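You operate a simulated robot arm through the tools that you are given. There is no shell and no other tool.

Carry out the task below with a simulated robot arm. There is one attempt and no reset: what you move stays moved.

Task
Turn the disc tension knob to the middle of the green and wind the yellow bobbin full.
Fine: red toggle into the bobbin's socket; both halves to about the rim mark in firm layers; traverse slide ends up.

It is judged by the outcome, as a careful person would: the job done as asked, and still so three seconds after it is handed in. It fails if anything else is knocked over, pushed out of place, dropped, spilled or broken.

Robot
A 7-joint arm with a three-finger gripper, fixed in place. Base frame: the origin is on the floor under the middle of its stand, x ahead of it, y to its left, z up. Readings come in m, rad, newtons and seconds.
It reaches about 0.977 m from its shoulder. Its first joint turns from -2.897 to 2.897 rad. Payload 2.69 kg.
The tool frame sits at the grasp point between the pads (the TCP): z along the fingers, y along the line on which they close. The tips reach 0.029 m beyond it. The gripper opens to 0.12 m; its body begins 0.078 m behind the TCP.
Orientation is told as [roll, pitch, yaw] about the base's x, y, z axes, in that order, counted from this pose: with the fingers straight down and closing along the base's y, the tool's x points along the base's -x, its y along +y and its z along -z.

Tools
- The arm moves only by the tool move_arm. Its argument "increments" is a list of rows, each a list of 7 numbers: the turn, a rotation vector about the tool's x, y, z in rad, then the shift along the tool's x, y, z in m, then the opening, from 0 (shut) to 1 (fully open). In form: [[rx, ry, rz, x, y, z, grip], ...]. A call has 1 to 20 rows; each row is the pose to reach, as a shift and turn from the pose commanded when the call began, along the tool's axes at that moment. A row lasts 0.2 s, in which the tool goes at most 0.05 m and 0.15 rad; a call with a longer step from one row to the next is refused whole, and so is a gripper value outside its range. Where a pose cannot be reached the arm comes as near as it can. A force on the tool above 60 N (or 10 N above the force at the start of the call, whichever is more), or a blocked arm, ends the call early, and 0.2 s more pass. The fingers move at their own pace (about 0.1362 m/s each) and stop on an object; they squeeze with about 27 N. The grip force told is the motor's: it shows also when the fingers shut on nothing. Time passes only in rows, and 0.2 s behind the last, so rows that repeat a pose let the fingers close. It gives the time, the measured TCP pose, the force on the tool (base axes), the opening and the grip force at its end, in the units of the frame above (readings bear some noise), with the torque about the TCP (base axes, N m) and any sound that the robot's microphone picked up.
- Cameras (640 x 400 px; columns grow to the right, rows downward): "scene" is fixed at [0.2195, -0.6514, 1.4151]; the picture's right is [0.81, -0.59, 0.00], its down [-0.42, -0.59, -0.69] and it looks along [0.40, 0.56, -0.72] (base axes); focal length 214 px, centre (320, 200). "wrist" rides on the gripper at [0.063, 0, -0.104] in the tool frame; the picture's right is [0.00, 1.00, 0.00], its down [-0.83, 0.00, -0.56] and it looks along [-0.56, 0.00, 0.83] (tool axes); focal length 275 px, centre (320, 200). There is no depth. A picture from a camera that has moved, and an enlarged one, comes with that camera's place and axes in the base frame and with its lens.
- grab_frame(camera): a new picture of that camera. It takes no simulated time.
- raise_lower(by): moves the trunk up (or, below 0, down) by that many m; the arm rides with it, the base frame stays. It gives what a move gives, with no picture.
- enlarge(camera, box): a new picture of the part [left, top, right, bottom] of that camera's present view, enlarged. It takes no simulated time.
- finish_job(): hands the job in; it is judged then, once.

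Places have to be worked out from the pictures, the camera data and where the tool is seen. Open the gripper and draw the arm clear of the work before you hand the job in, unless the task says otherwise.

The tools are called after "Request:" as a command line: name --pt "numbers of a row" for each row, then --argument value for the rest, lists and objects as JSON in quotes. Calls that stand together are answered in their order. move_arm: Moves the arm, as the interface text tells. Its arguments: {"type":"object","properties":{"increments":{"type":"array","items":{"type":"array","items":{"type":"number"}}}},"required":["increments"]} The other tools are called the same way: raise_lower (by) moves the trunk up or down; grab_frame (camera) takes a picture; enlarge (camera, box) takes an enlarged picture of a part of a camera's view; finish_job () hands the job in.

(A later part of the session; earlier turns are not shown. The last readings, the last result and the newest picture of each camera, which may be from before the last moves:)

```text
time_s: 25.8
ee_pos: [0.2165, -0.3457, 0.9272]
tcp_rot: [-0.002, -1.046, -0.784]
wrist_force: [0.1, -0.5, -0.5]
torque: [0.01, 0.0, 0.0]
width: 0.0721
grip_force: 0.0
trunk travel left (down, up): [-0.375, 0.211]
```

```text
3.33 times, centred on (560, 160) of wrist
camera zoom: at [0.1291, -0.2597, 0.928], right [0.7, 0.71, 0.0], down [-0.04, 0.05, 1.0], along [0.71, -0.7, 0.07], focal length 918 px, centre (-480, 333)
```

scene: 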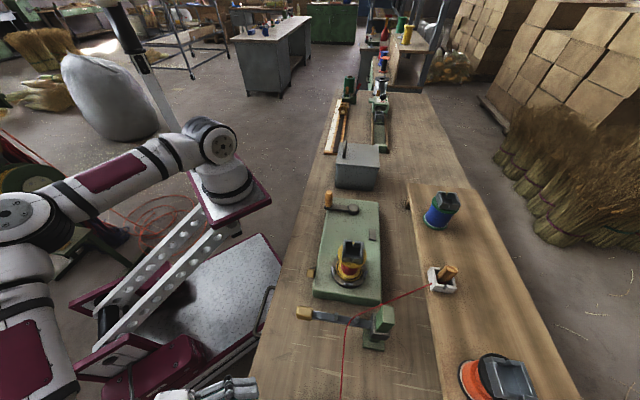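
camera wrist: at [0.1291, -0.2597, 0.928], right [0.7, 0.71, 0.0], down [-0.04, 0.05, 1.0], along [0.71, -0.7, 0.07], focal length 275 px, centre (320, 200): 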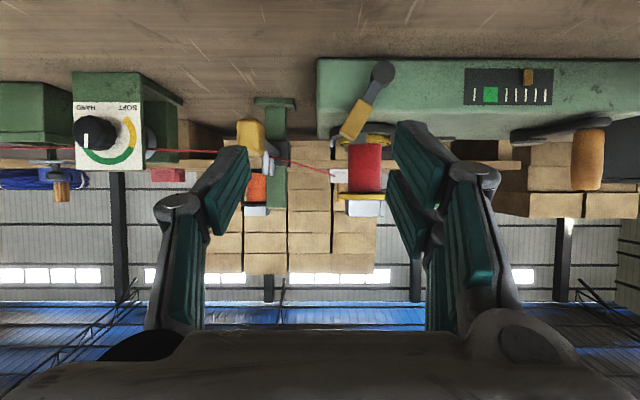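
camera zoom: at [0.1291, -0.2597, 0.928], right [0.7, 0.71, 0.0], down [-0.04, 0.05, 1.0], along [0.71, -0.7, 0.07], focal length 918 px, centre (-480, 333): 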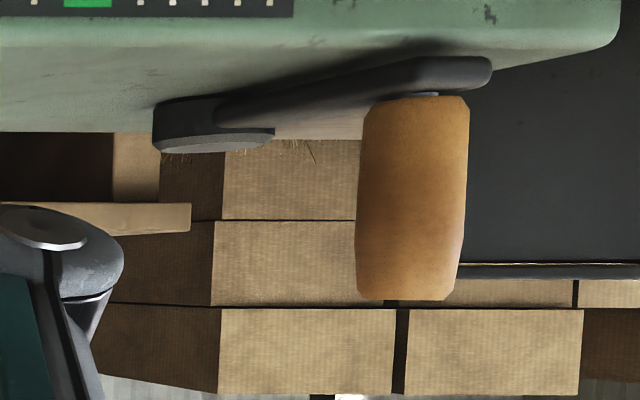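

The slide's thread pegs are level with the bobbin's lower half (slide is down), and the bobbin axis is near [0.437, -0.485] with its upper flange at z≈0.946. Next I'll rise, return to tool-down, and move over to look at the toggle in the white holder around [0.58, -0.65, 0.915].

Request:
move_arm --pt "0 0.1 0 -0.039 0 -0.0225 0.8" --pt "0 0.23 0 -0.078 0.005 -0.045 1" --pt "0 0.36 0 -0.117 0.01 -0.0675 1" --pt "0 0.49 0 -0.156 0.015 -0.09 1" --pt "0 0.62 0 -0.18 0.02 -0.085 1" --pt "0 0.75 0 -0.2 0.025 -0.05 1" --pt "0 0.88 0 -0.22 0.03 -0.015 1" --pt "0 1.0 0 -0.24 0.035 0.02 1" --pt "0 1.047 0 -0.252 0.041 0.031 1"

Request:
grab_frame --camera "wrist"

```text
time_s: 27.8
ee_pos: [0.3557, -0.4222, 1.1286]
tcp_rot: [-0.003, 0.003, -0.784]
wrist_force: [0.4, 0.0, 0.2]
torque: [-0.05, 0.1, 0.0]
width: 0.1199
grip_force: 0.0
trunk travel left (down, up): [-0.375, 0.211]
```

```text
taken
camera wrist: at [0.311, -0.3789, 1.2346], right [0.7, 0.71, 0.0], down [0.59, -0.58, 0.55], along [0.39, -0.39, -0.83], focal length 275 px, centre (320, 200)
```

wrist: 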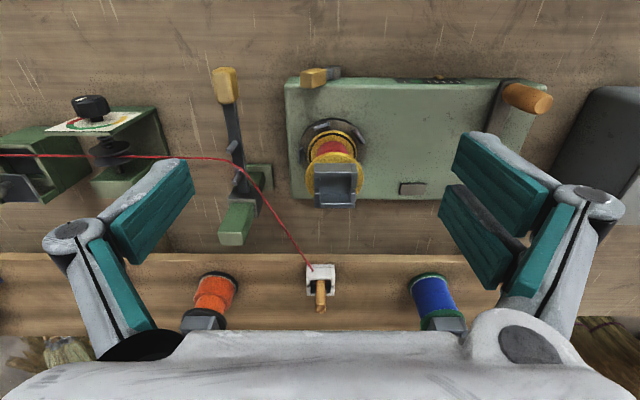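

Request:
enlarge --camera "wrist" --box '[280, 240, 360, 330]'

Request:
enlarge --camera "wrist" --box '[280, 90, 400, 220]'

Request:
enlarge --camera "wrist" --box '[400, 60, 580, 200]'

Request:
enlarge --camera "wrist" --box '[190, 60, 300, 250]'

```text
4.44 times, centred on (320, 285) of wrist
camera zoom: at [0.311, -0.3789, 1.2346], right [0.7, 0.71, 0.0], down [0.59, -0.58, 0.55], along [0.39, -0.39, -0.83], focal length 1224 px, centre (320, -178)
```

zoom: 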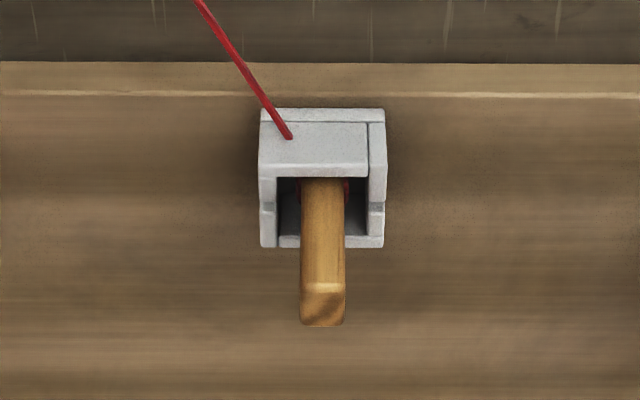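

```text
3.08 times, centred on (340, 155) of wrist
camera zoom: at [0.311, -0.3789, 1.2346], right [0.7, 0.71, 0.0], down [0.59, -0.58, 0.55], along [0.39, -0.39, -0.83], focal length 847 px, centre (258, 338)
```

zoom: 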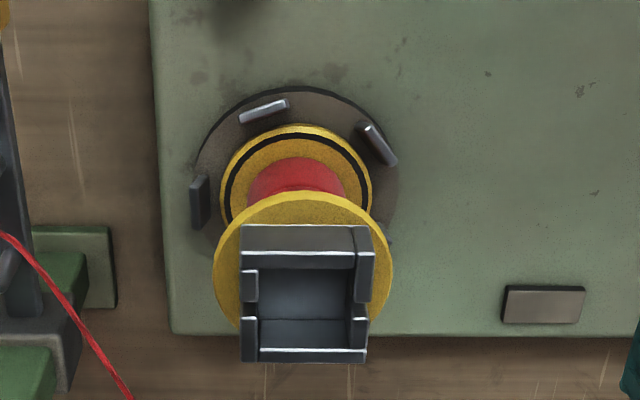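

```text
2.86 times, centred on (490, 130) of wrist
camera zoom: at [0.311, -0.3789, 1.2346], right [0.7, 0.71, 0.0], down [0.59, -0.58, 0.55], along [0.39, -0.39, -0.83], focal length 786 px, centre (-166, 400)
```

zoom: 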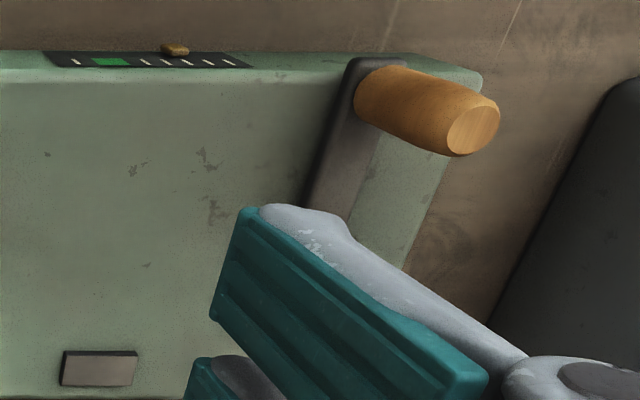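

```text
2.11 times, centred on (245, 155) of wrist
camera zoom: at [0.311, -0.3789, 1.2346], right [0.7, 0.71, 0.0], down [0.59, -0.58, 0.55], along [0.39, -0.39, -0.83], focal length 580 px, centre (478, 295)
```

zoom: 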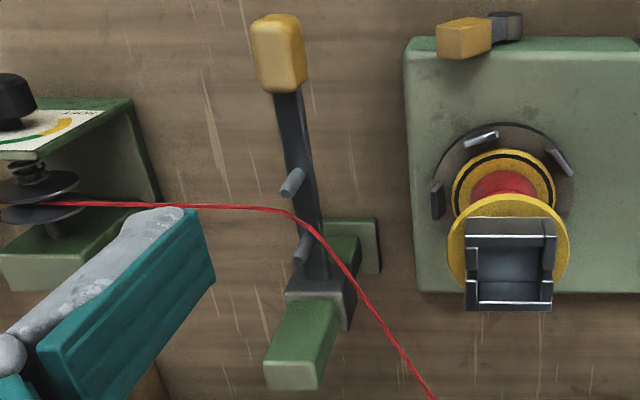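

Everything is visible here: the toggle (wooden handle, red body inside the white holder) and the bobbin socket with side notches. I'll go closer over the holder to see the toggle's shape and orientation.

Request:
move_arm --pt "0 0 0 -0.042 0 0.01 1" --pt "0 0 0 -0.084 0 0.02 1" --pt "0 0 0 -0.126 0 0.035 1" --pt "0 0 0 -0.168 0 0.05 1" --pt "0 0 0 -0.21 0 0.07 1" --pt "0 0 0 -0.25 0 0.089 1"

Request:
grab_frame --camera "wrist"

Request:
enlarge --camera "wrist" --box '[240, 140, 400, 260]'

```text
time_s: 29.2
ee_pos: [0.5299, -0.6016, 1.0385]
tcp_rot: [0.001, 0.001, -0.783]
wrist_force: [-0.8, 0.0, 1.1]
torque: [0.0, -0.08, 0.02]
width: 0.1197
grip_force: 0.0
trunk travel left (down, up): [-0.375, 0.211]
```

```text
taken
camera wrist: at [0.4853, -0.5574, 1.1446], right [0.7, 0.71, 0.0], down [0.59, -0.58, 0.56], along [0.4, -0.39, -0.83], focal length 275 px, centre (320, 200)
```

wrist: 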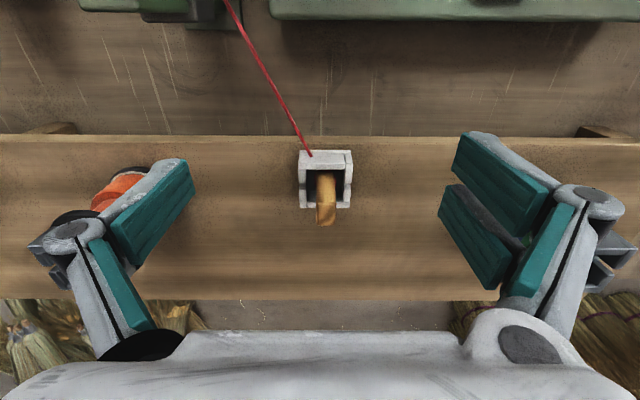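

```text
3.33 times, centred on (320, 200) of wrist
camera zoom: at [0.4853, -0.5574, 1.1446], right [0.7, 0.71, 0.0], down [0.59, -0.58, 0.56], along [0.4, -0.39, -0.83], focal length 918 px, centre (320, 200)
```

zoom: 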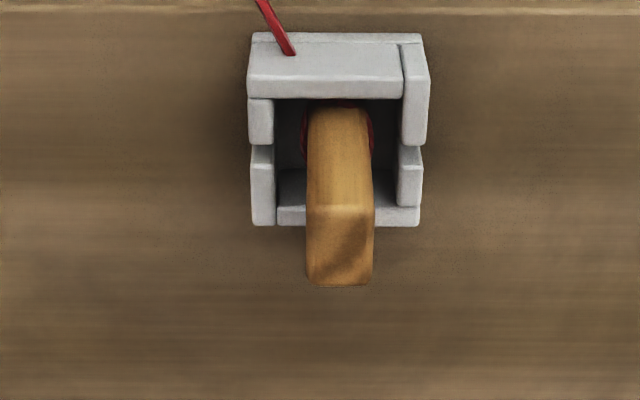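

The toggle's handle top is at about [0.577, -0.642, 0.979], 15 mm wide across the tool's closing direction, and the holder rim is near z=0.935. I'll move above it, then descend to grip height (TCP z≈0.970).

Request:
move_arm --pt "0 0 0 -0.031 0.0022 0.0 0.6" --pt "0 0 0 -0.062 0.0044 0.0 0.6" --pt "0 0 0 -0.062 0.0044 0.02 0.6"

Request:
grab_frame --camera "wrist"

```text
time_s: 30.0
ee_pos: [0.5783, -0.6419, 1.0192]
tcp_rot: [0.0, 0.002, -0.782]
wrist_force: [-0.6, 0.1, 0.9]
torque: [0.01, 0.02, -0.01]
width: 0.072
grip_force: 0.0
trunk travel left (down, up): [-0.375, 0.211]
```

```text
taken
camera wrist: at [0.5332, -0.5986, 1.1244], right [0.7, 0.71, 0.0], down [0.59, -0.58, 0.55], along [0.4, -0.39, -0.83], focal length 275 px, centre (320, 200)
```

wrist: 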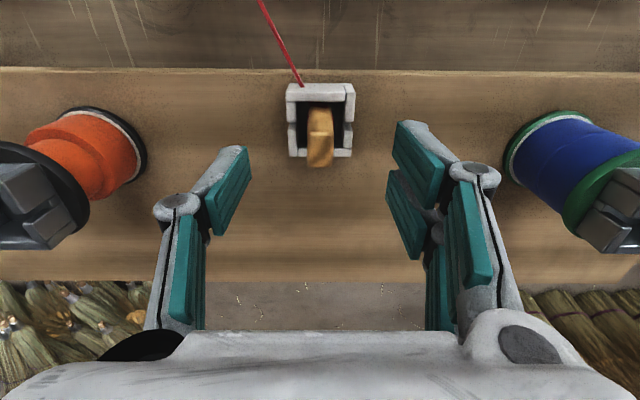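

Alignment over the toggle is good (top face centred on the tool axis). Descend 45 mm and close.

Request:
move_arm --pt "0 0 0 0 0 0.0225 0.6" --pt "0 0 0 0 0 0.045 0.6" --pt "0 0 0 0 0 0.045 0.6"

Request:
enlarge --camera "wrist" --box '[180, 60, 480, 300]'

```text
time_s: 30.8
ee_pos: [0.5771, -0.6412, 0.9738]
tcp_rot: [0.0, 0.002, -0.783]
wrist_force: [-0.1, -0.1, 0.1]
torque: [0.04, -0.02, -0.02]
width: 0.0721
grip_force: 0.0
trunk travel left (down, up): [-0.375, 0.211]
```

```text
1.67 times, centred on (330, 180) of wrist
camera zoom: at [0.5314, -0.598, 1.0803], right [0.7, 0.71, 0.0], down [0.59, -0.58, 0.56], along [0.4, -0.39, -0.83], focal length 459 px, centre (303, 233)
```

zoom: 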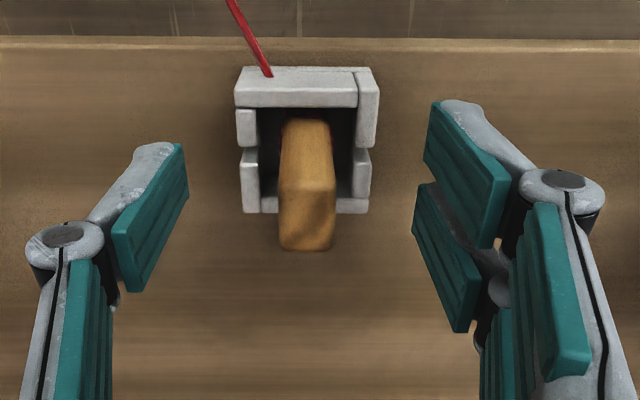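

The handle stands between the fingers. Close on it.

Request:
move_arm --pt "0 0 0 0 0.001 0 0.3" --pt "0 0 0 0 0.001 0 0.15" --pt "0 0 0 0 0.001 0 0.0" --pt "0 0 0 0 0.001 0 0.0" --pt "0 0 0 0 0.001 0 0.0"

Request:
grab_frame --camera "wrist"

```text
time_s: 32.0
ee_pos: [0.5774, -0.64, 0.9741]
tcp_rot: [0.001, 0.0, -0.781]
wrist_force: [0.1, -0.6, 1.1]
torque: [0.01, 0.02, -0.03]
width: 0.0152
grip_force: 26.9
trunk travel left (down, up): [-0.375, 0.211]
```

```text
taken
camera wrist: at [0.5323, -0.5969, 1.0806], right [0.7, 0.71, 0.0], down [0.59, -0.58, 0.56], along [0.4, -0.39, -0.83], focal length 275 px, centre (320, 200)
```

wrist: 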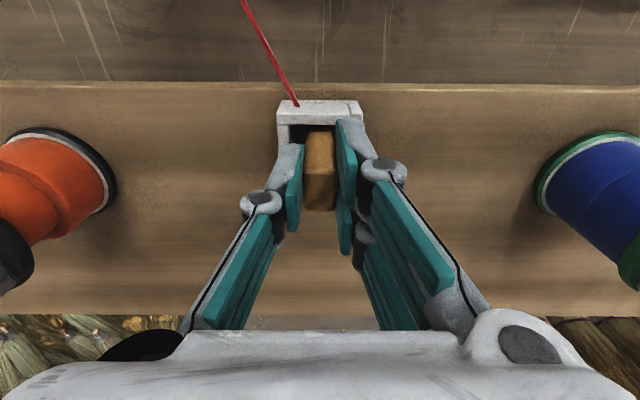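

Gripped at 15.2 mm. Lifting straight up slowly.

Request:
move_arm --pt "0 0 0 0 0 -0.015 0" --pt "0 0 0 0 0 -0.03 0" --pt "0 0 0 0 0 -0.05 0" --pt "0 0 0 0 0 -0.075 0" --pt "0 0 0 0 0 -0.1 0" --pt "0 0 0 0 0 -0.12 0"

Request:
grab_frame --camera "wrist"

Request:
grab_frame --camera "scene"

```text
time_s: 33.4
ee_pos: [0.5769, -0.6349, 1.0958]
tcp_rot: [0.0, 0.0, -0.781]
wrist_force: [1.3, 0.1, -0.7]
torque: [0.01, 0.05, -0.02]
width: 0.015
grip_force: 26.1
out of reach, approached as far as the arm can: row 6
trunk travel left (down, up): [-0.375, 0.211]
```

```text
taken
camera wrist: at [0.5322, -0.5917, 1.2014], right [0.7, 0.71, 0.0], down [0.59, -0.58, 0.56], along [0.4, -0.39, -0.83], focal length 275 px, centre (320, 200)
```

wrist: 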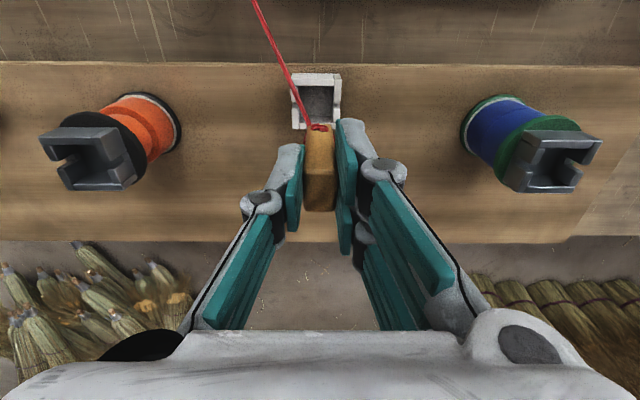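

```text
taken
```

scene: 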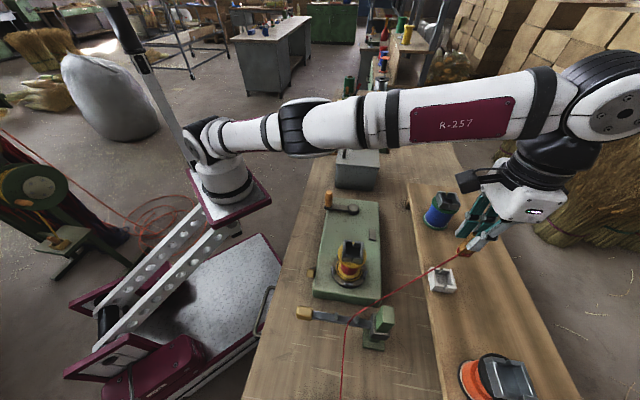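

The toggle is out, thread attached at its lower end. Let me zoom to see its lower end and the sockets' shape.

Request:
enlarge --camera "wrist" --box '[250, 60, 390, 230]'

Request:
enlarge --camera "scene" --box '[400, 180, 520, 300]'

Request:
enlarge --camera "wrist" --box '[20, 80, 200, 220]'

```text
2.35 times, centred on (320, 145) of wrist
camera zoom: at [0.5322, -0.5917, 1.2014], right [0.7, 0.71, 0.0], down [0.59, -0.58, 0.56], along [0.4, -0.39, -0.83], focal length 648 px, centre (320, 329)
```

zoom: 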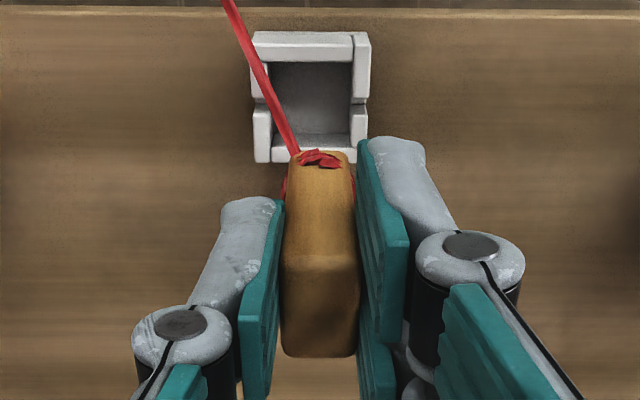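

```text
3.33 times, centred on (460, 240) of scene
camera zoom: at [0.2195, -0.6514, 1.4151], right [0.81, -0.59, 0.0], down [-0.42, -0.59, -0.69], along [0.4, 0.56, -0.72], focal length 715 px, centre (-147, 67)
```

zoom: 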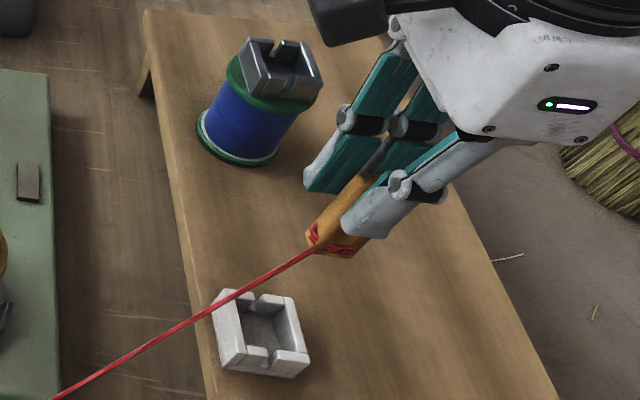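

```text
2.86 times, centred on (110, 150) of wrist
camera zoom: at [0.5322, -0.5917, 1.2014], right [0.7, 0.71, 0.0], down [0.59, -0.58, 0.56], along [0.4, -0.39, -0.83], focal length 786 px, centre (920, 343)
```

zoom: 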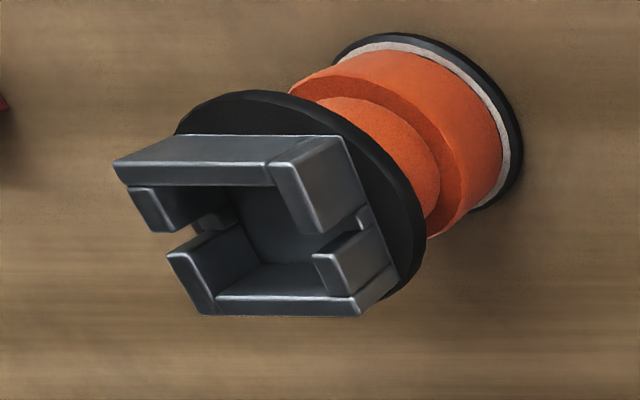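

The toggle is a 15×22 mm wooden block with thread tied at its lower end; the orange bobbin (only one half full) versus the blue (both halves to the ring) show what "full" means. I'll carry the toggle high, back over past the bobbin, to view the yellow bobbin's socket.

Request:
move_arm --pt "0 0 0 0.04 0 0 0" --pt "0 0 0 0.082 0.001 0 0" --pt "0 0 0 0.124 0.002 0 0" --pt "0 0 0 0.166 0.003 0 0" --pt "0 0 0 0.208 0.004 0 0" --pt "0 0 0 0.25 0.005 0 0" --pt "0 0 0 0.292 0.005 0 0" --pt "0 0 0 0.337 0.005 0 0"

Request:
grab_frame --camera "wrist"

Request:
grab_frame --camera "scene"

```text
time_s: 35.2
ee_pos: [0.3392, -0.393, 1.0943]
tcp_rot: [0.0, 0.002, -0.781]
wrist_force: [0.6, -0.1, 0.0]
torque: [0.05, 0.02, 0.0]
width: 0.0148
grip_force: 26.8
trunk travel left (down, up): [-0.375, 0.211]
```

```text
taken
camera wrist: at [0.2948, -0.3507, 1.2005], right [0.7, 0.71, 0.0], down [0.59, -0.58, 0.56], along [0.4, -0.39, -0.83], focal length 275 px, centre (320, 200)
```

wrist: 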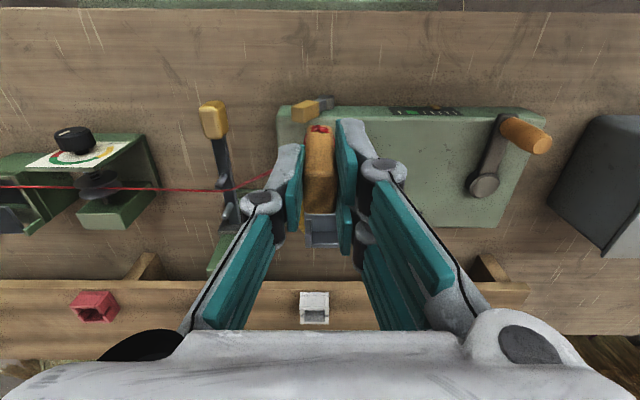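

```text
taken
```

scene: 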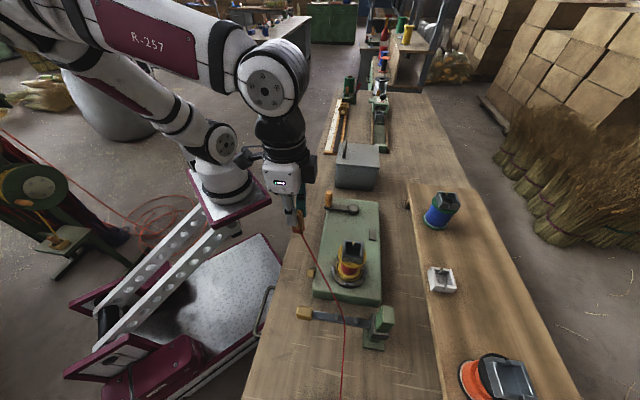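

Request:
enlarge --camera "wrist" --box '[280, 110, 380, 260]'

Request:
enlarge --camera "scene" --box '[310, 220, 390, 310]'

Request:
enlarge --camera "wrist" --box '[440, 90, 560, 230]'

```text
2.67 times, centred on (330, 185) of wrist
camera zoom: at [0.2948, -0.3507, 1.2005], right [0.7, 0.71, 0.0], down [0.59, -0.58, 0.56], along [0.4, -0.39, -0.83], focal length 734 px, centre (293, 240)
```

zoom: 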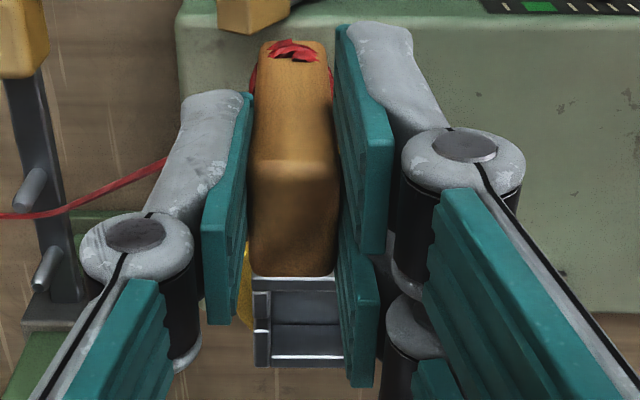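

```text
4.44 times, centred on (350, 265) of scene
camera zoom: at [0.2195, -0.6514, 1.4151], right [0.81, -0.59, 0.0], down [-0.42, -0.59, -0.69], along [0.4, 0.56, -0.72], focal length 953 px, centre (187, -89)
```

zoom: 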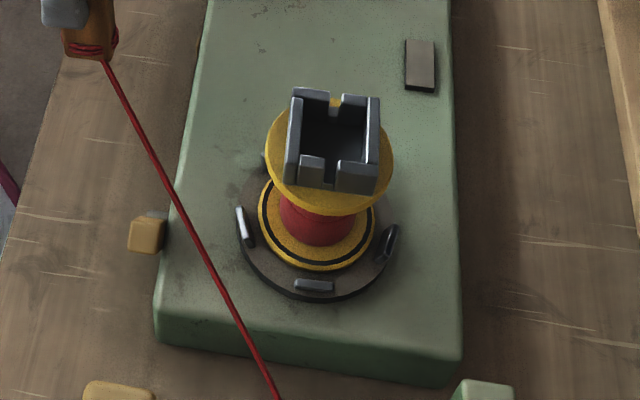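

```text
2.86 times, centred on (500, 160) of wrist
camera zoom: at [0.2948, -0.3507, 1.2005], right [0.7, 0.71, 0.0], down [0.59, -0.58, 0.56], along [0.4, -0.39, -0.83], focal length 786 px, centre (-194, 314)
```

zoom: 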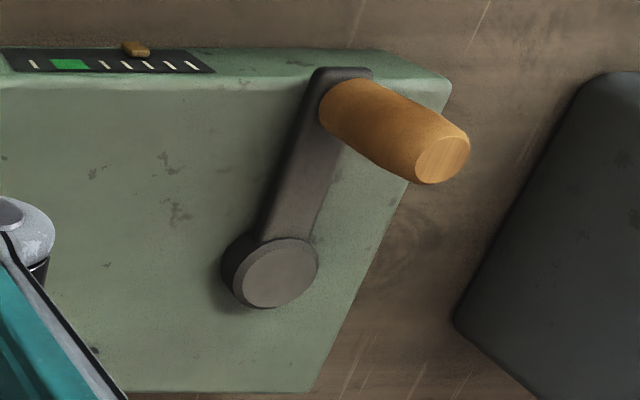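

The socket centre works out at about [0.439, -0.482] with the rim near z=0.972; the toggle's bottom is about 46 mm below the TCP. Moving above the socket with the toggle bottom still about 4 cm clear.

Request:
move_arm --pt "0 0 0 -0.033 0.002 0.0 0" --pt "0 0 0 -0.066 0.004 0.0 0" --pt "0 0 0 -0.099 0.006 0.01 0" --pt "0 0 0 -0.132 0.0075 0.03 0" --pt "0 0 0 -0.132 0.0075 0.034 0"

Request:
enlarge --camera "wrist" --box '[240, 60, 400, 220]'

Request:
enlarge --camera "scene" --box '[310, 180, 410, 310]'

```text
time_s: 36.4
ee_pos: [0.4403, -0.4808, 1.0605]
tcp_rot: [-0.001, 0.0, -0.781]
wrist_force: [0.1, 0.3, -0.5]
torque: [-0.03, 0.01, -0.01]
width: 0.0149
grip_force: 27.0
trunk travel left (down, up): [-0.375, 0.211]
```

```text
2.50 times, centred on (320, 140) of wrist
camera zoom: at [0.3953, -0.4371, 1.1662], right [0.7, 0.71, 0.0], down [0.59, -0.58, 0.56], along [0.4, -0.39, -0.83], focal length 688 px, centre (320, 350)
```

zoom: 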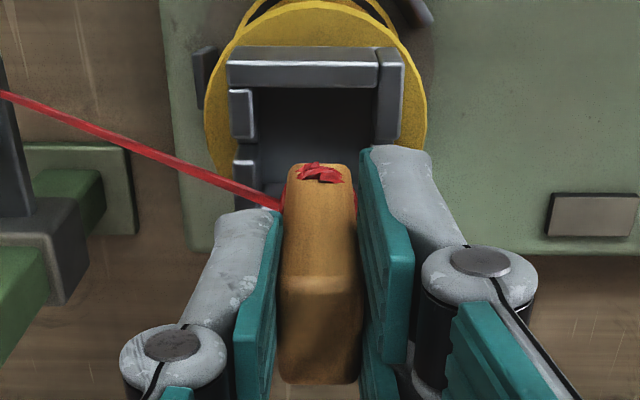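

```text
3.08 times, centred on (360, 245) of scene
camera zoom: at [0.2195, -0.6514, 1.4151], right [0.81, -0.59, 0.0], down [-0.42, -0.59, -0.69], along [0.4, 0.56, -0.72], focal length 660 px, centre (197, 62)
```

zoom: 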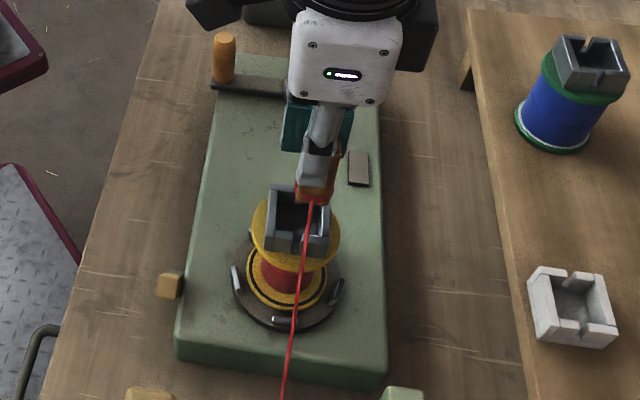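

Toggle is centred over the socket to within ~1 mm both ways. Lowering to just above the rim, then slowly in.

Request:
move_arm --pt "0 0 0 0 0 0.015 0" --pt "0 0 0 0 0 0.03 0" --pt "0 0 0 0 0 0.036 0" --pt "0 0 0 0 0 0.042 0" --pt "0 0 0 0 0 0.047 0"

Request:
enlarge --camera "wrist" --box '[240, 60, 400, 220]'

Request:
enlarge --camera "scene" --box '[310, 180, 410, 310]'

```text
time_s: 37.6
ee_pos: [0.4402, -0.4827, 1.0137]
tcp_rot: [0.0, -0.001, -0.783]
wrist_force: [-9.4, 8.5, 22.8]
torque: [0.37, 0.41, 0.01]
width: 0.0152
grip_force: 26.7
trunk travel left (down, up): [-0.375, 0.211]
```

```text
2.50 times, centred on (320, 140) of wrist
camera zoom: at [0.395, -0.4389, 1.1201], right [0.7, 0.71, 0.0], down [0.59, -0.58, 0.56], along [0.4, -0.39, -0.83], focal length 688 px, centre (320, 350)
```

zoom: 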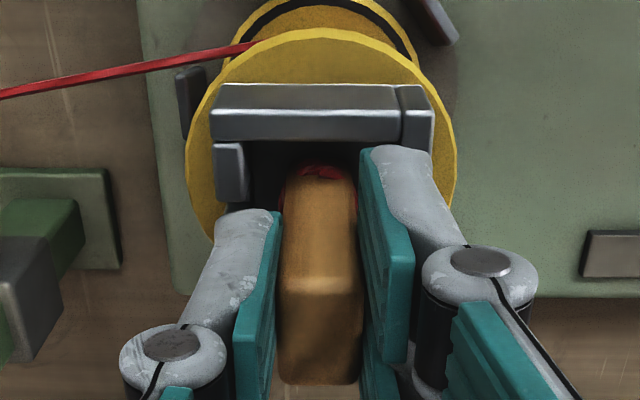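

```text
3.08 times, centred on (360, 245) of scene
camera zoom: at [0.2195, -0.6514, 1.4151], right [0.81, -0.59, 0.0], down [-0.42, -0.59, -0.69], along [0.4, 0.56, -0.72], focal length 660 px, centre (197, 62)
```

zoom: 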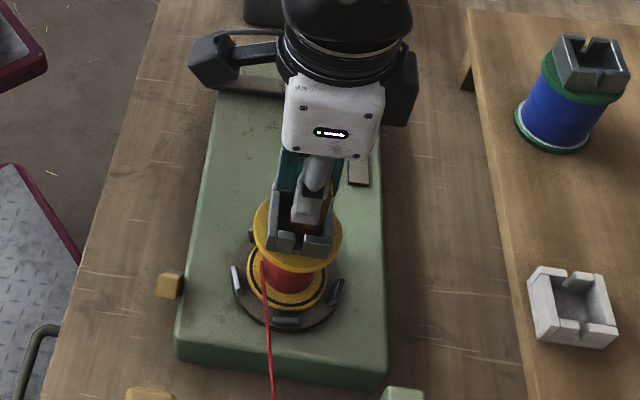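

There's a 23 N upward contact with a 12 N push toward the robot, and the thread now appears led to the bobbin core. I'll zoom in to judge how deep the toggle sits before releasing.

Request:
enlarge --camera "wrist" --box '[280, 80, 360, 180]'

Request:
enlarge --camera "scene" --box '[335, 225, 375, 295]'

```text
4.00 times, centred on (320, 130) of wrist
camera zoom: at [0.395, -0.4389, 1.1201], right [0.7, 0.71, 0.0], down [0.59, -0.58, 0.56], along [0.4, -0.39, -0.83], focal length 1101 px, centre (320, 480)
```

zoom: 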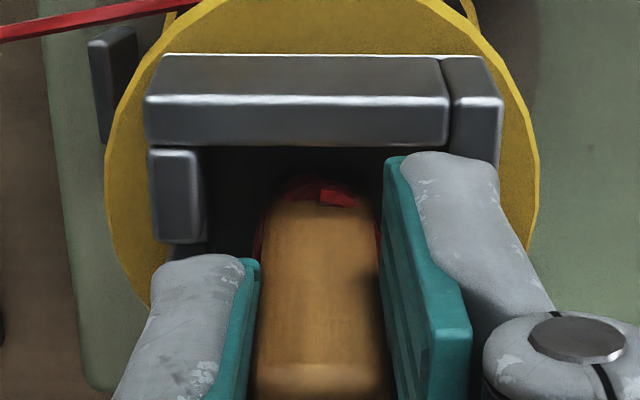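

```text
5.71 times, centred on (355, 260) of scene
camera zoom: at [0.2195, -0.6514, 1.4151], right [0.81, -0.59, 0.0], down [-0.42, -0.59, -0.69], along [0.4, 0.56, -0.72], focal length 1226 px, centre (120, -143)
```

zoom: 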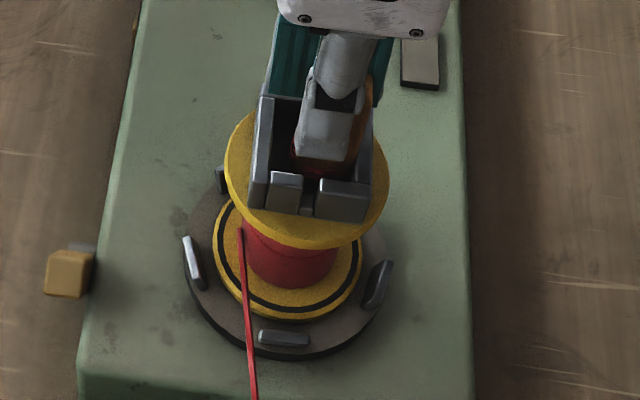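

The push toward the robot suggests the toggle's far edge rubs the far wall. I'll lift 4 mm, shift 4 mm toward the robot, and lower again, watching the force.

Request:
move_arm --pt "0 0 0 0 0 -0.004 0" --pt "0 0 0 0.004 0 -0.004 0" --pt "0 0 0 0.004 0 -0.002 0" --pt "0 0 0 0.004 0 0.0 0"

```text
time_s: 38.6
ee_pos: [0.4381, -0.4795, 1.0145]
tcp_rot: [0.0, -0.007, -0.782]
wrist_force: [4.5, -2.4, 24.5]
torque: [-0.34, -0.5, 0.02]
width: 0.015
grip_force: 26.8
trunk travel left (down, up): [-0.375, 0.211]
```

Contact height is unchanged (z≈1.014), which fits a flat floor, but I want to verify depth. Taking pictures at this position.

Request:
enlarge --camera "wrist" --box '[280, 80, 360, 180]'

Request:
enlarge --camera "scene" --box '[335, 225, 375, 295]'

```text
4.00 times, centred on (320, 130) of wrist
camera zoom: at [0.3936, -0.4359, 1.1196], right [0.7, 0.71, 0.0], down [0.59, -0.58, 0.56], along [0.4, -0.39, -0.83], focal length 1101 px, centre (320, 480)
```

zoom: 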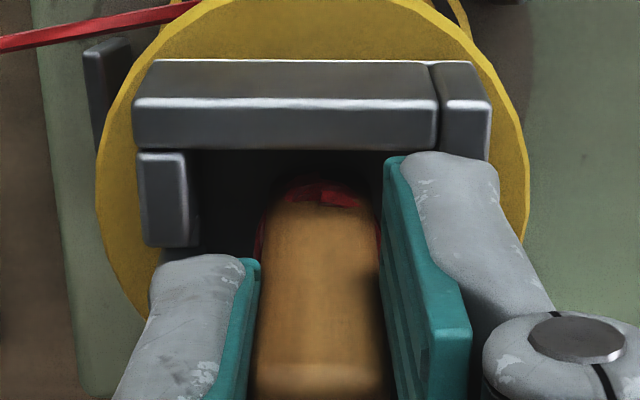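

```text
5.71 times, centred on (355, 260) of scene
camera zoom: at [0.2195, -0.6514, 1.4151], right [0.81, -0.59, 0.0], down [-0.42, -0.59, -0.69], along [0.4, 0.56, -0.72], focal length 1226 px, centre (120, -143)
```

zoom: 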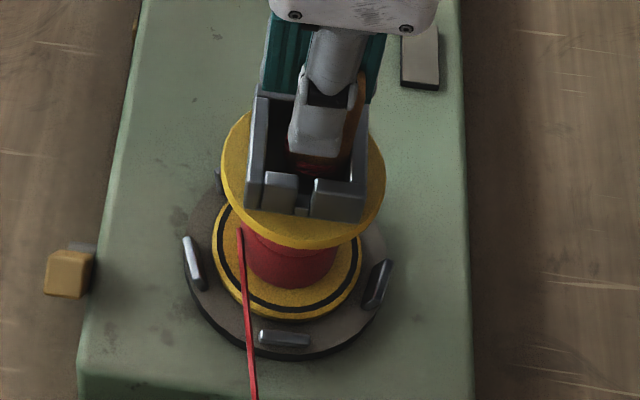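

The socket moves with the toggle, so the toggle is engaged in the socket and the bobbin has a little play. I'll centre it (1 mm forward), ease the downward push, and open the fingers gently.

Request:
move_arm --pt "0 0 0 -0.001 0 -0.001 0" --pt "0 0 0 -0.001 0 -0.002 0" --pt "0 0 0 -0.001 0 -0.002 0.15" --pt "0 0 0 -0.001 0 -0.002 0.3" --pt "0 0 0 -0.001 0 -0.002 0.45"

Request:
grab_frame --camera "wrist"

Request:
enlarge --camera "wrist" --box '[260, 80, 380, 220]'

```text
time_s: 39.8
ee_pos: [0.4384, -0.4808, 1.0134]
tcp_rot: [0.001, -0.001, -0.782]
wrist_force: [-0.5, -0.8, -0.4]
torque: [-0.03, 0.0, 0.0]
width: 0.0542
grip_force: 0.1
trunk travel left (down, up): [-0.375, 0.211]
```

```text
taken
camera wrist: at [0.3934, -0.4367, 1.1194], right [0.7, 0.71, 0.0], down [0.59, -0.58, 0.56], along [0.4, -0.39, -0.83], focal length 275 px, centre (320, 200)
```

wrist: 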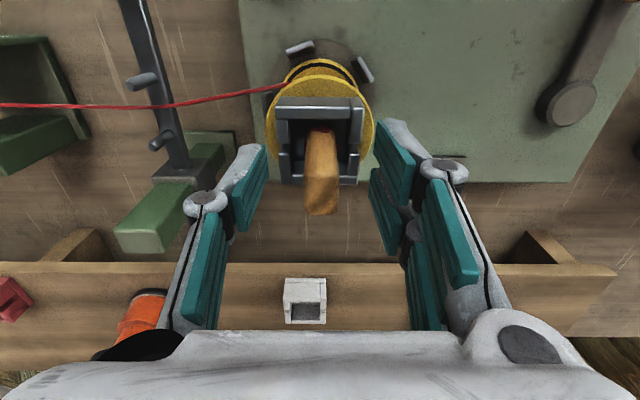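

```text
2.86 times, centred on (320, 150) of wrist
camera zoom: at [0.3934, -0.4367, 1.1194], right [0.7, 0.71, 0.0], down [0.59, -0.58, 0.56], along [0.4, -0.39, -0.83], focal length 786 px, centre (320, 343)
```

zoom: 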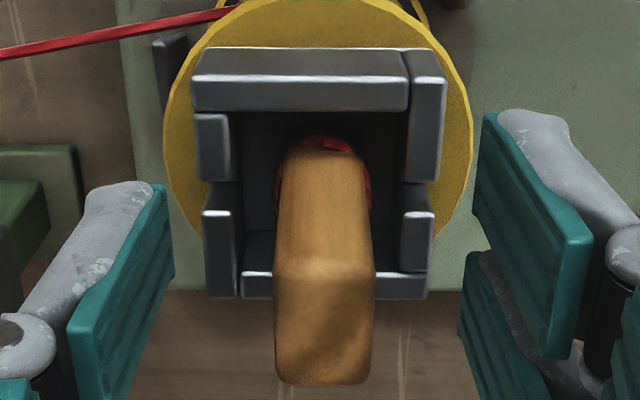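

The toggle stands upright in the socket and the thread leads to the core on the robot side. I'll rise clear and move above the crank handle (top about [0.534, -0.267, 0.937], crank radius about 0.08 m around pivot [0.59, -0.326]).

Request:
move_arm --pt "0 0 0 0 0 -0.03 0.5" --pt "0 0 0 0 0 -0.06 0.5" --pt "0 0 0 0 0 -0.09 0.5" --pt "0 0 0 0.017 0.044 -0.09 0.6" --pt "0 0 0 0.034 0.088 -0.09 0.6" --pt "0 0 0 0.051 0.132 -0.08 0.6" --pt "0 0 0 0.067 0.176 -0.065 0.6" --pt "0 0 0 0.0836 0.2188 -0.05 0.6"

Request:
grab_frame --camera "wrist"

Request:
grab_frame --camera "scene"

```text
time_s: 41.6
ee_pos: [0.5335, -0.2664, 1.0652]
tcp_rot: [0.003, 0.0, -0.783]
wrist_force: [-0.2, 0.0, 0.0]
torque: [0.04, -0.02, -0.01]
width: 0.0718
grip_force: 0.1
trunk travel left (down, up): [-0.375, 0.211]
```

```text
taken
camera wrist: at [0.4879, -0.2224, 1.1708], right [0.7, 0.71, 0.0], down [0.59, -0.58, 0.56], along [0.4, -0.39, -0.83], focal length 275 px, centre (320, 200)
```

wrist: 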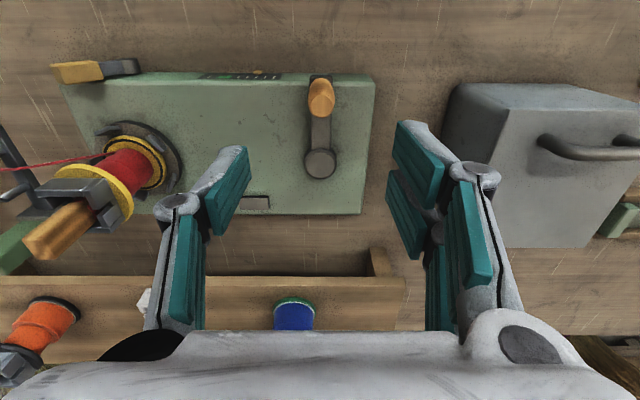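

```text
taken
```

scene: 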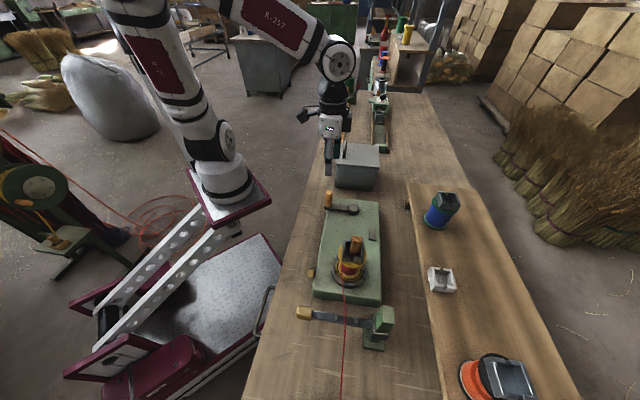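

Well aligned above the handle. Zoom to check handle size, then descend.

Request:
enlarge --camera "wrist" --box '[260, 60, 390, 220]'

Request:
move_arm --pt "0 0 0 0 0 0.04 0.6" --pt "0 0 0 0 0 0.08 0.6" --pt "0 0 0 0 0 0.11 0.6"

Request:
grab_frame --camera "wrist"

```text
2.50 times, centred on (325, 140) of wrist
camera zoom: at [0.4879, -0.2224, 1.1708], right [0.7, 0.71, 0.0], down [0.59, -0.58, 0.56], along [0.4, -0.39, -0.83], focal length 688 px, centre (308, 350)
```

zoom: 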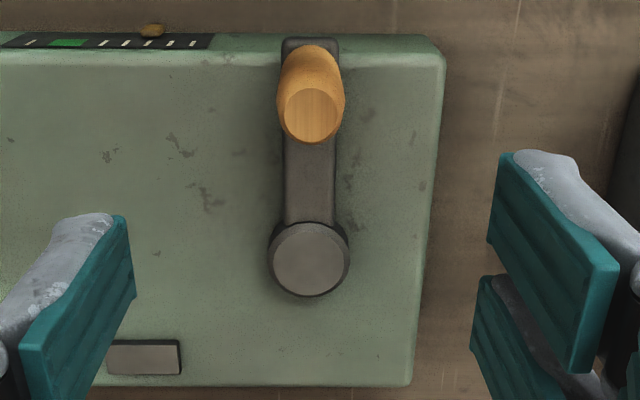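

```text
time_s: 42.4
ee_pos: [0.5313, -0.2645, 0.9561]
tcp_rot: [0.001, 0.001, -0.783]
wrist_force: [0.0, 0.9, -0.9]
torque: [-0.02, 0.0, -0.01]
width: 0.0716
grip_force: 0.0
trunk travel left (down, up): [-0.375, 0.211]
```

```text
taken
camera wrist: at [0.4866, -0.2208, 1.0623], right [0.7, 0.71, 0.0], down [0.59, -0.58, 0.56], along [0.4, -0.39, -0.83], focal length 275 px, centre (320, 200)
```

wrist: 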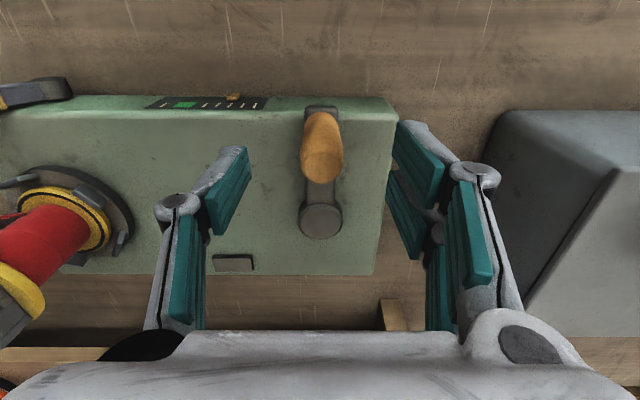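

The handle is between the fingers (2–3 mm further forward than the tool axis). Descend to z≈0.915, nudge 3 mm forward, and close on the handle.

Request:
move_arm --pt "0 0 0 -0.003 0 0.02 0.6" --pt "0 0 0 -0.003 0 0.04 0.6" --pt "0 0 0 -0.003 0 0.04 0.3" --pt "0 0 0 -0.003 0 0.04 0.0" --pt "0 0 0 -0.003 0 0.04 0.0" --pt "0 0 0 -0.003 0 0.04 0.0"

Request:
grab_frame --camera "wrist"

```text
time_s: 43.8
ee_pos: [0.5341, -0.2677, 0.9162]
tcp_rot: [0.0, 0.003, -0.783]
wrist_force: [-0.7, 1.0, -8.3]
torque: [-0.22, -0.25, 0.0]
width: 0.023
grip_force: 45.3
trunk travel left (down, up): [-0.375, 0.211]
```

```text
taken
camera wrist: at [0.4897, -0.2242, 1.0226], right [0.7, 0.71, 0.0], down [0.59, -0.58, 0.56], along [0.4, -0.39, -0.83], focal length 275 px, centre (320, 200)
```

wrist: 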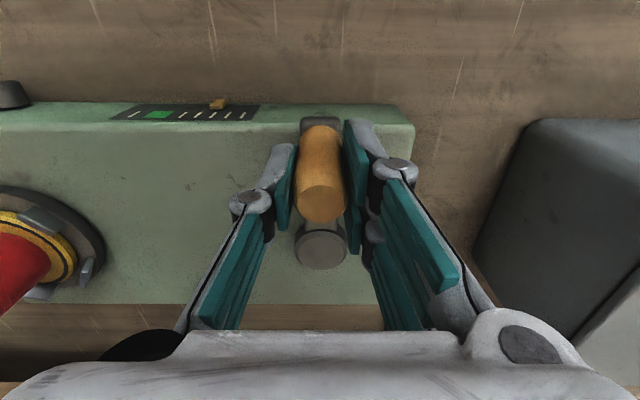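

Handle gripped (23 mm). First a test: turn the crank 60° clockwise (seen from above) and watch the bobbin, thread and scale.

Request:
move_arm --pt "0 0 0 -0.0012 0.0141 0 0" --pt "0 0 0 -0.0049 0.0277 0 0" --pt "0 0 0 -0.0109 0.0405 0 0" --pt "0 0 0 -0.019 0.0521 0 0" --pt "0 0 0 -0.0289 0.062 0 0" --pt "0 0 0 -0.0405 0.0701 0 0"

Request:
grab_frame --camera "wrist"

Request:
enlarge --camera "scene" --box '[300, 180, 400, 320]'

```text
time_s: 45.2
ee_pos: [0.6161, -0.2455, 0.9149]
tcp_rot: [0.005, -0.001, -0.78]
wrist_force: [8.4, 32.9, 21.6]
torque: [1.01, -0.22, -0.1]
width: 0.0227
grip_force: 45.0
trunk travel left (down, up): [-0.375, 0.211]
```

```text
taken
camera wrist: at [0.5703, -0.2016, 1.0208], right [0.7, 0.71, 0.01], down [0.59, -0.58, 0.56], along [0.4, -0.39, -0.83], focal length 275 px, centre (320, 200)
```

wrist: 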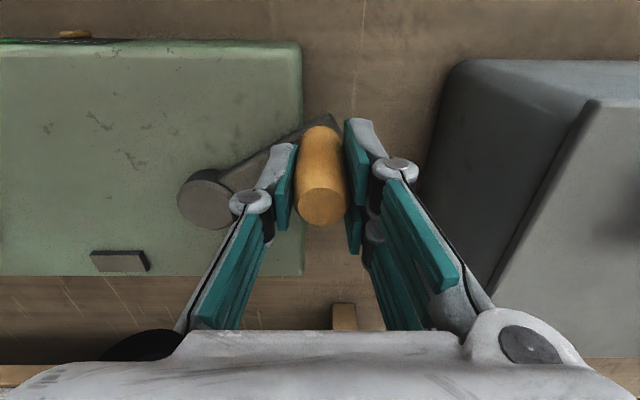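

```text
2.86 times, centred on (350, 250) of scene
camera zoom: at [0.2195, -0.6514, 1.4151], right [0.81, -0.59, 0.0], down [-0.42, -0.59, -0.69], along [0.4, 0.56, -0.72], focal length 613 px, centre (234, 57)
```

zoom: 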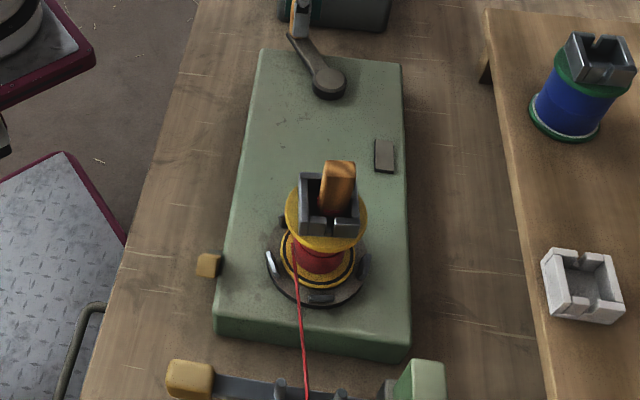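

Crank moves freely; fitting the two points gives a crank radius nearer 0.085 m. Let me look closely at the bobbin and scale to see whether they responded.

Request:
enlarge --camera "scene" --box '[330, 225, 380, 300]'

Request:
enlarge --camera "wrist" --box '[0, 0, 160, 100]'

```text
5.33 times, centred on (355, 262) of scene
camera zoom: at [0.2195, -0.6514, 1.4151], right [0.81, -0.59, 0.0], down [-0.42, -0.59, -0.69], along [0.4, 0.56, -0.72], focal length 1144 px, centre (133, -133)
```

zoom: 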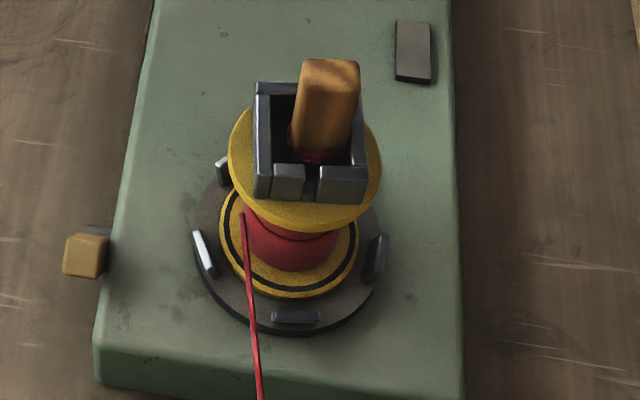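

```text
4.00 times, centred on (80, 50) of wrist
camera zoom: at [0.5703, -0.2016, 1.0208], right [0.7, 0.71, 0.01], down [0.59, -0.58, 0.56], along [0.4, -0.39, -0.83], focal length 1101 px, centre (1280, 800)
```

zoom: 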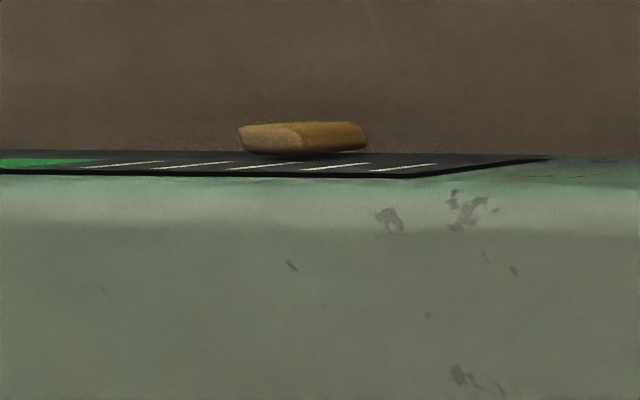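

The lower half of the winding already looks slightly thicker than the upper, so the crank is driving it. I'll continue with one full clockwise turn on the corrected circle.

Request:
move_arm --pt "0 0 0 -0.0448 0.0153 0 0" --pt "0 0 0 -0.0875 0.0039 0 0" --pt "0 0 0 -0.1187 -0.0274 0 0" --pt "0 0 0 -0.1301 -0.07 0 0" --pt "0 0 0 -0.1187 -0.1127 0 0" --pt "0 0 0 -0.0875 -0.1439 0 0" --pt "0 0 0 -0.0448 -0.1553 0 0" --pt "0 0 0 -0.0022 -0.1439 0 0" --pt "0 0 0 0.0291 -0.1127 0 0" --pt "0 0 0 0.0405 -0.07 0 0"

Request:
enlarge --camera "scene" --box '[330, 225, 380, 300]'

Request:
grab_frame --camera "wrist"

```text
time_s: 47.4
ee_pos: [0.5365, -0.2651, 0.9164]
tcp_rot: [0.003, 0.003, -0.784]
wrist_force: [-8.7, 11.3, -31.4]
torque: [0.44, 0.19, 0.0]
width: 0.0228
grip_force: 44.8
trunk travel left (down, up): [-0.375, 0.211]
```

```text
5.33 times, centred on (355, 262) of scene
camera zoom: at [0.2195, -0.6514, 1.4151], right [0.81, -0.59, 0.0], down [-0.42, -0.59, -0.69], along [0.4, 0.56, -0.72], focal length 1144 px, centre (133, -133)
```

zoom: 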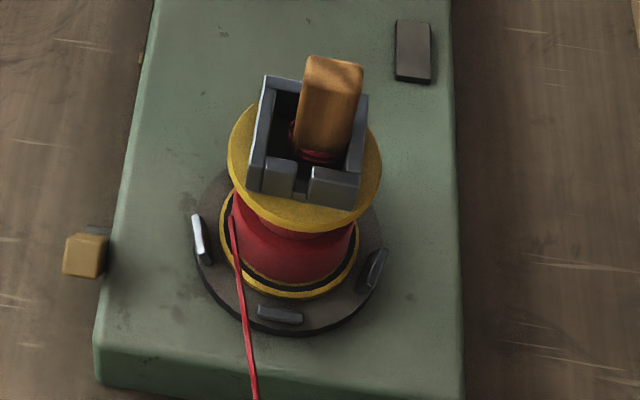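

```text
taken
camera wrist: at [0.4909, -0.223, 1.0223], right [0.7, 0.71, 0.0], down [0.59, -0.59, 0.55], along [0.39, -0.39, -0.83], focal length 275 px, centre (320, 200)
```

wrist: 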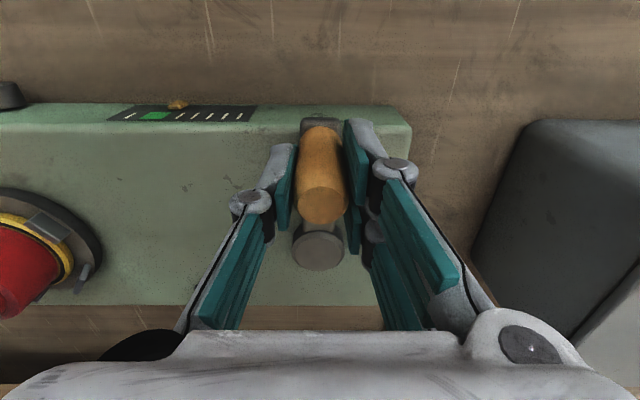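

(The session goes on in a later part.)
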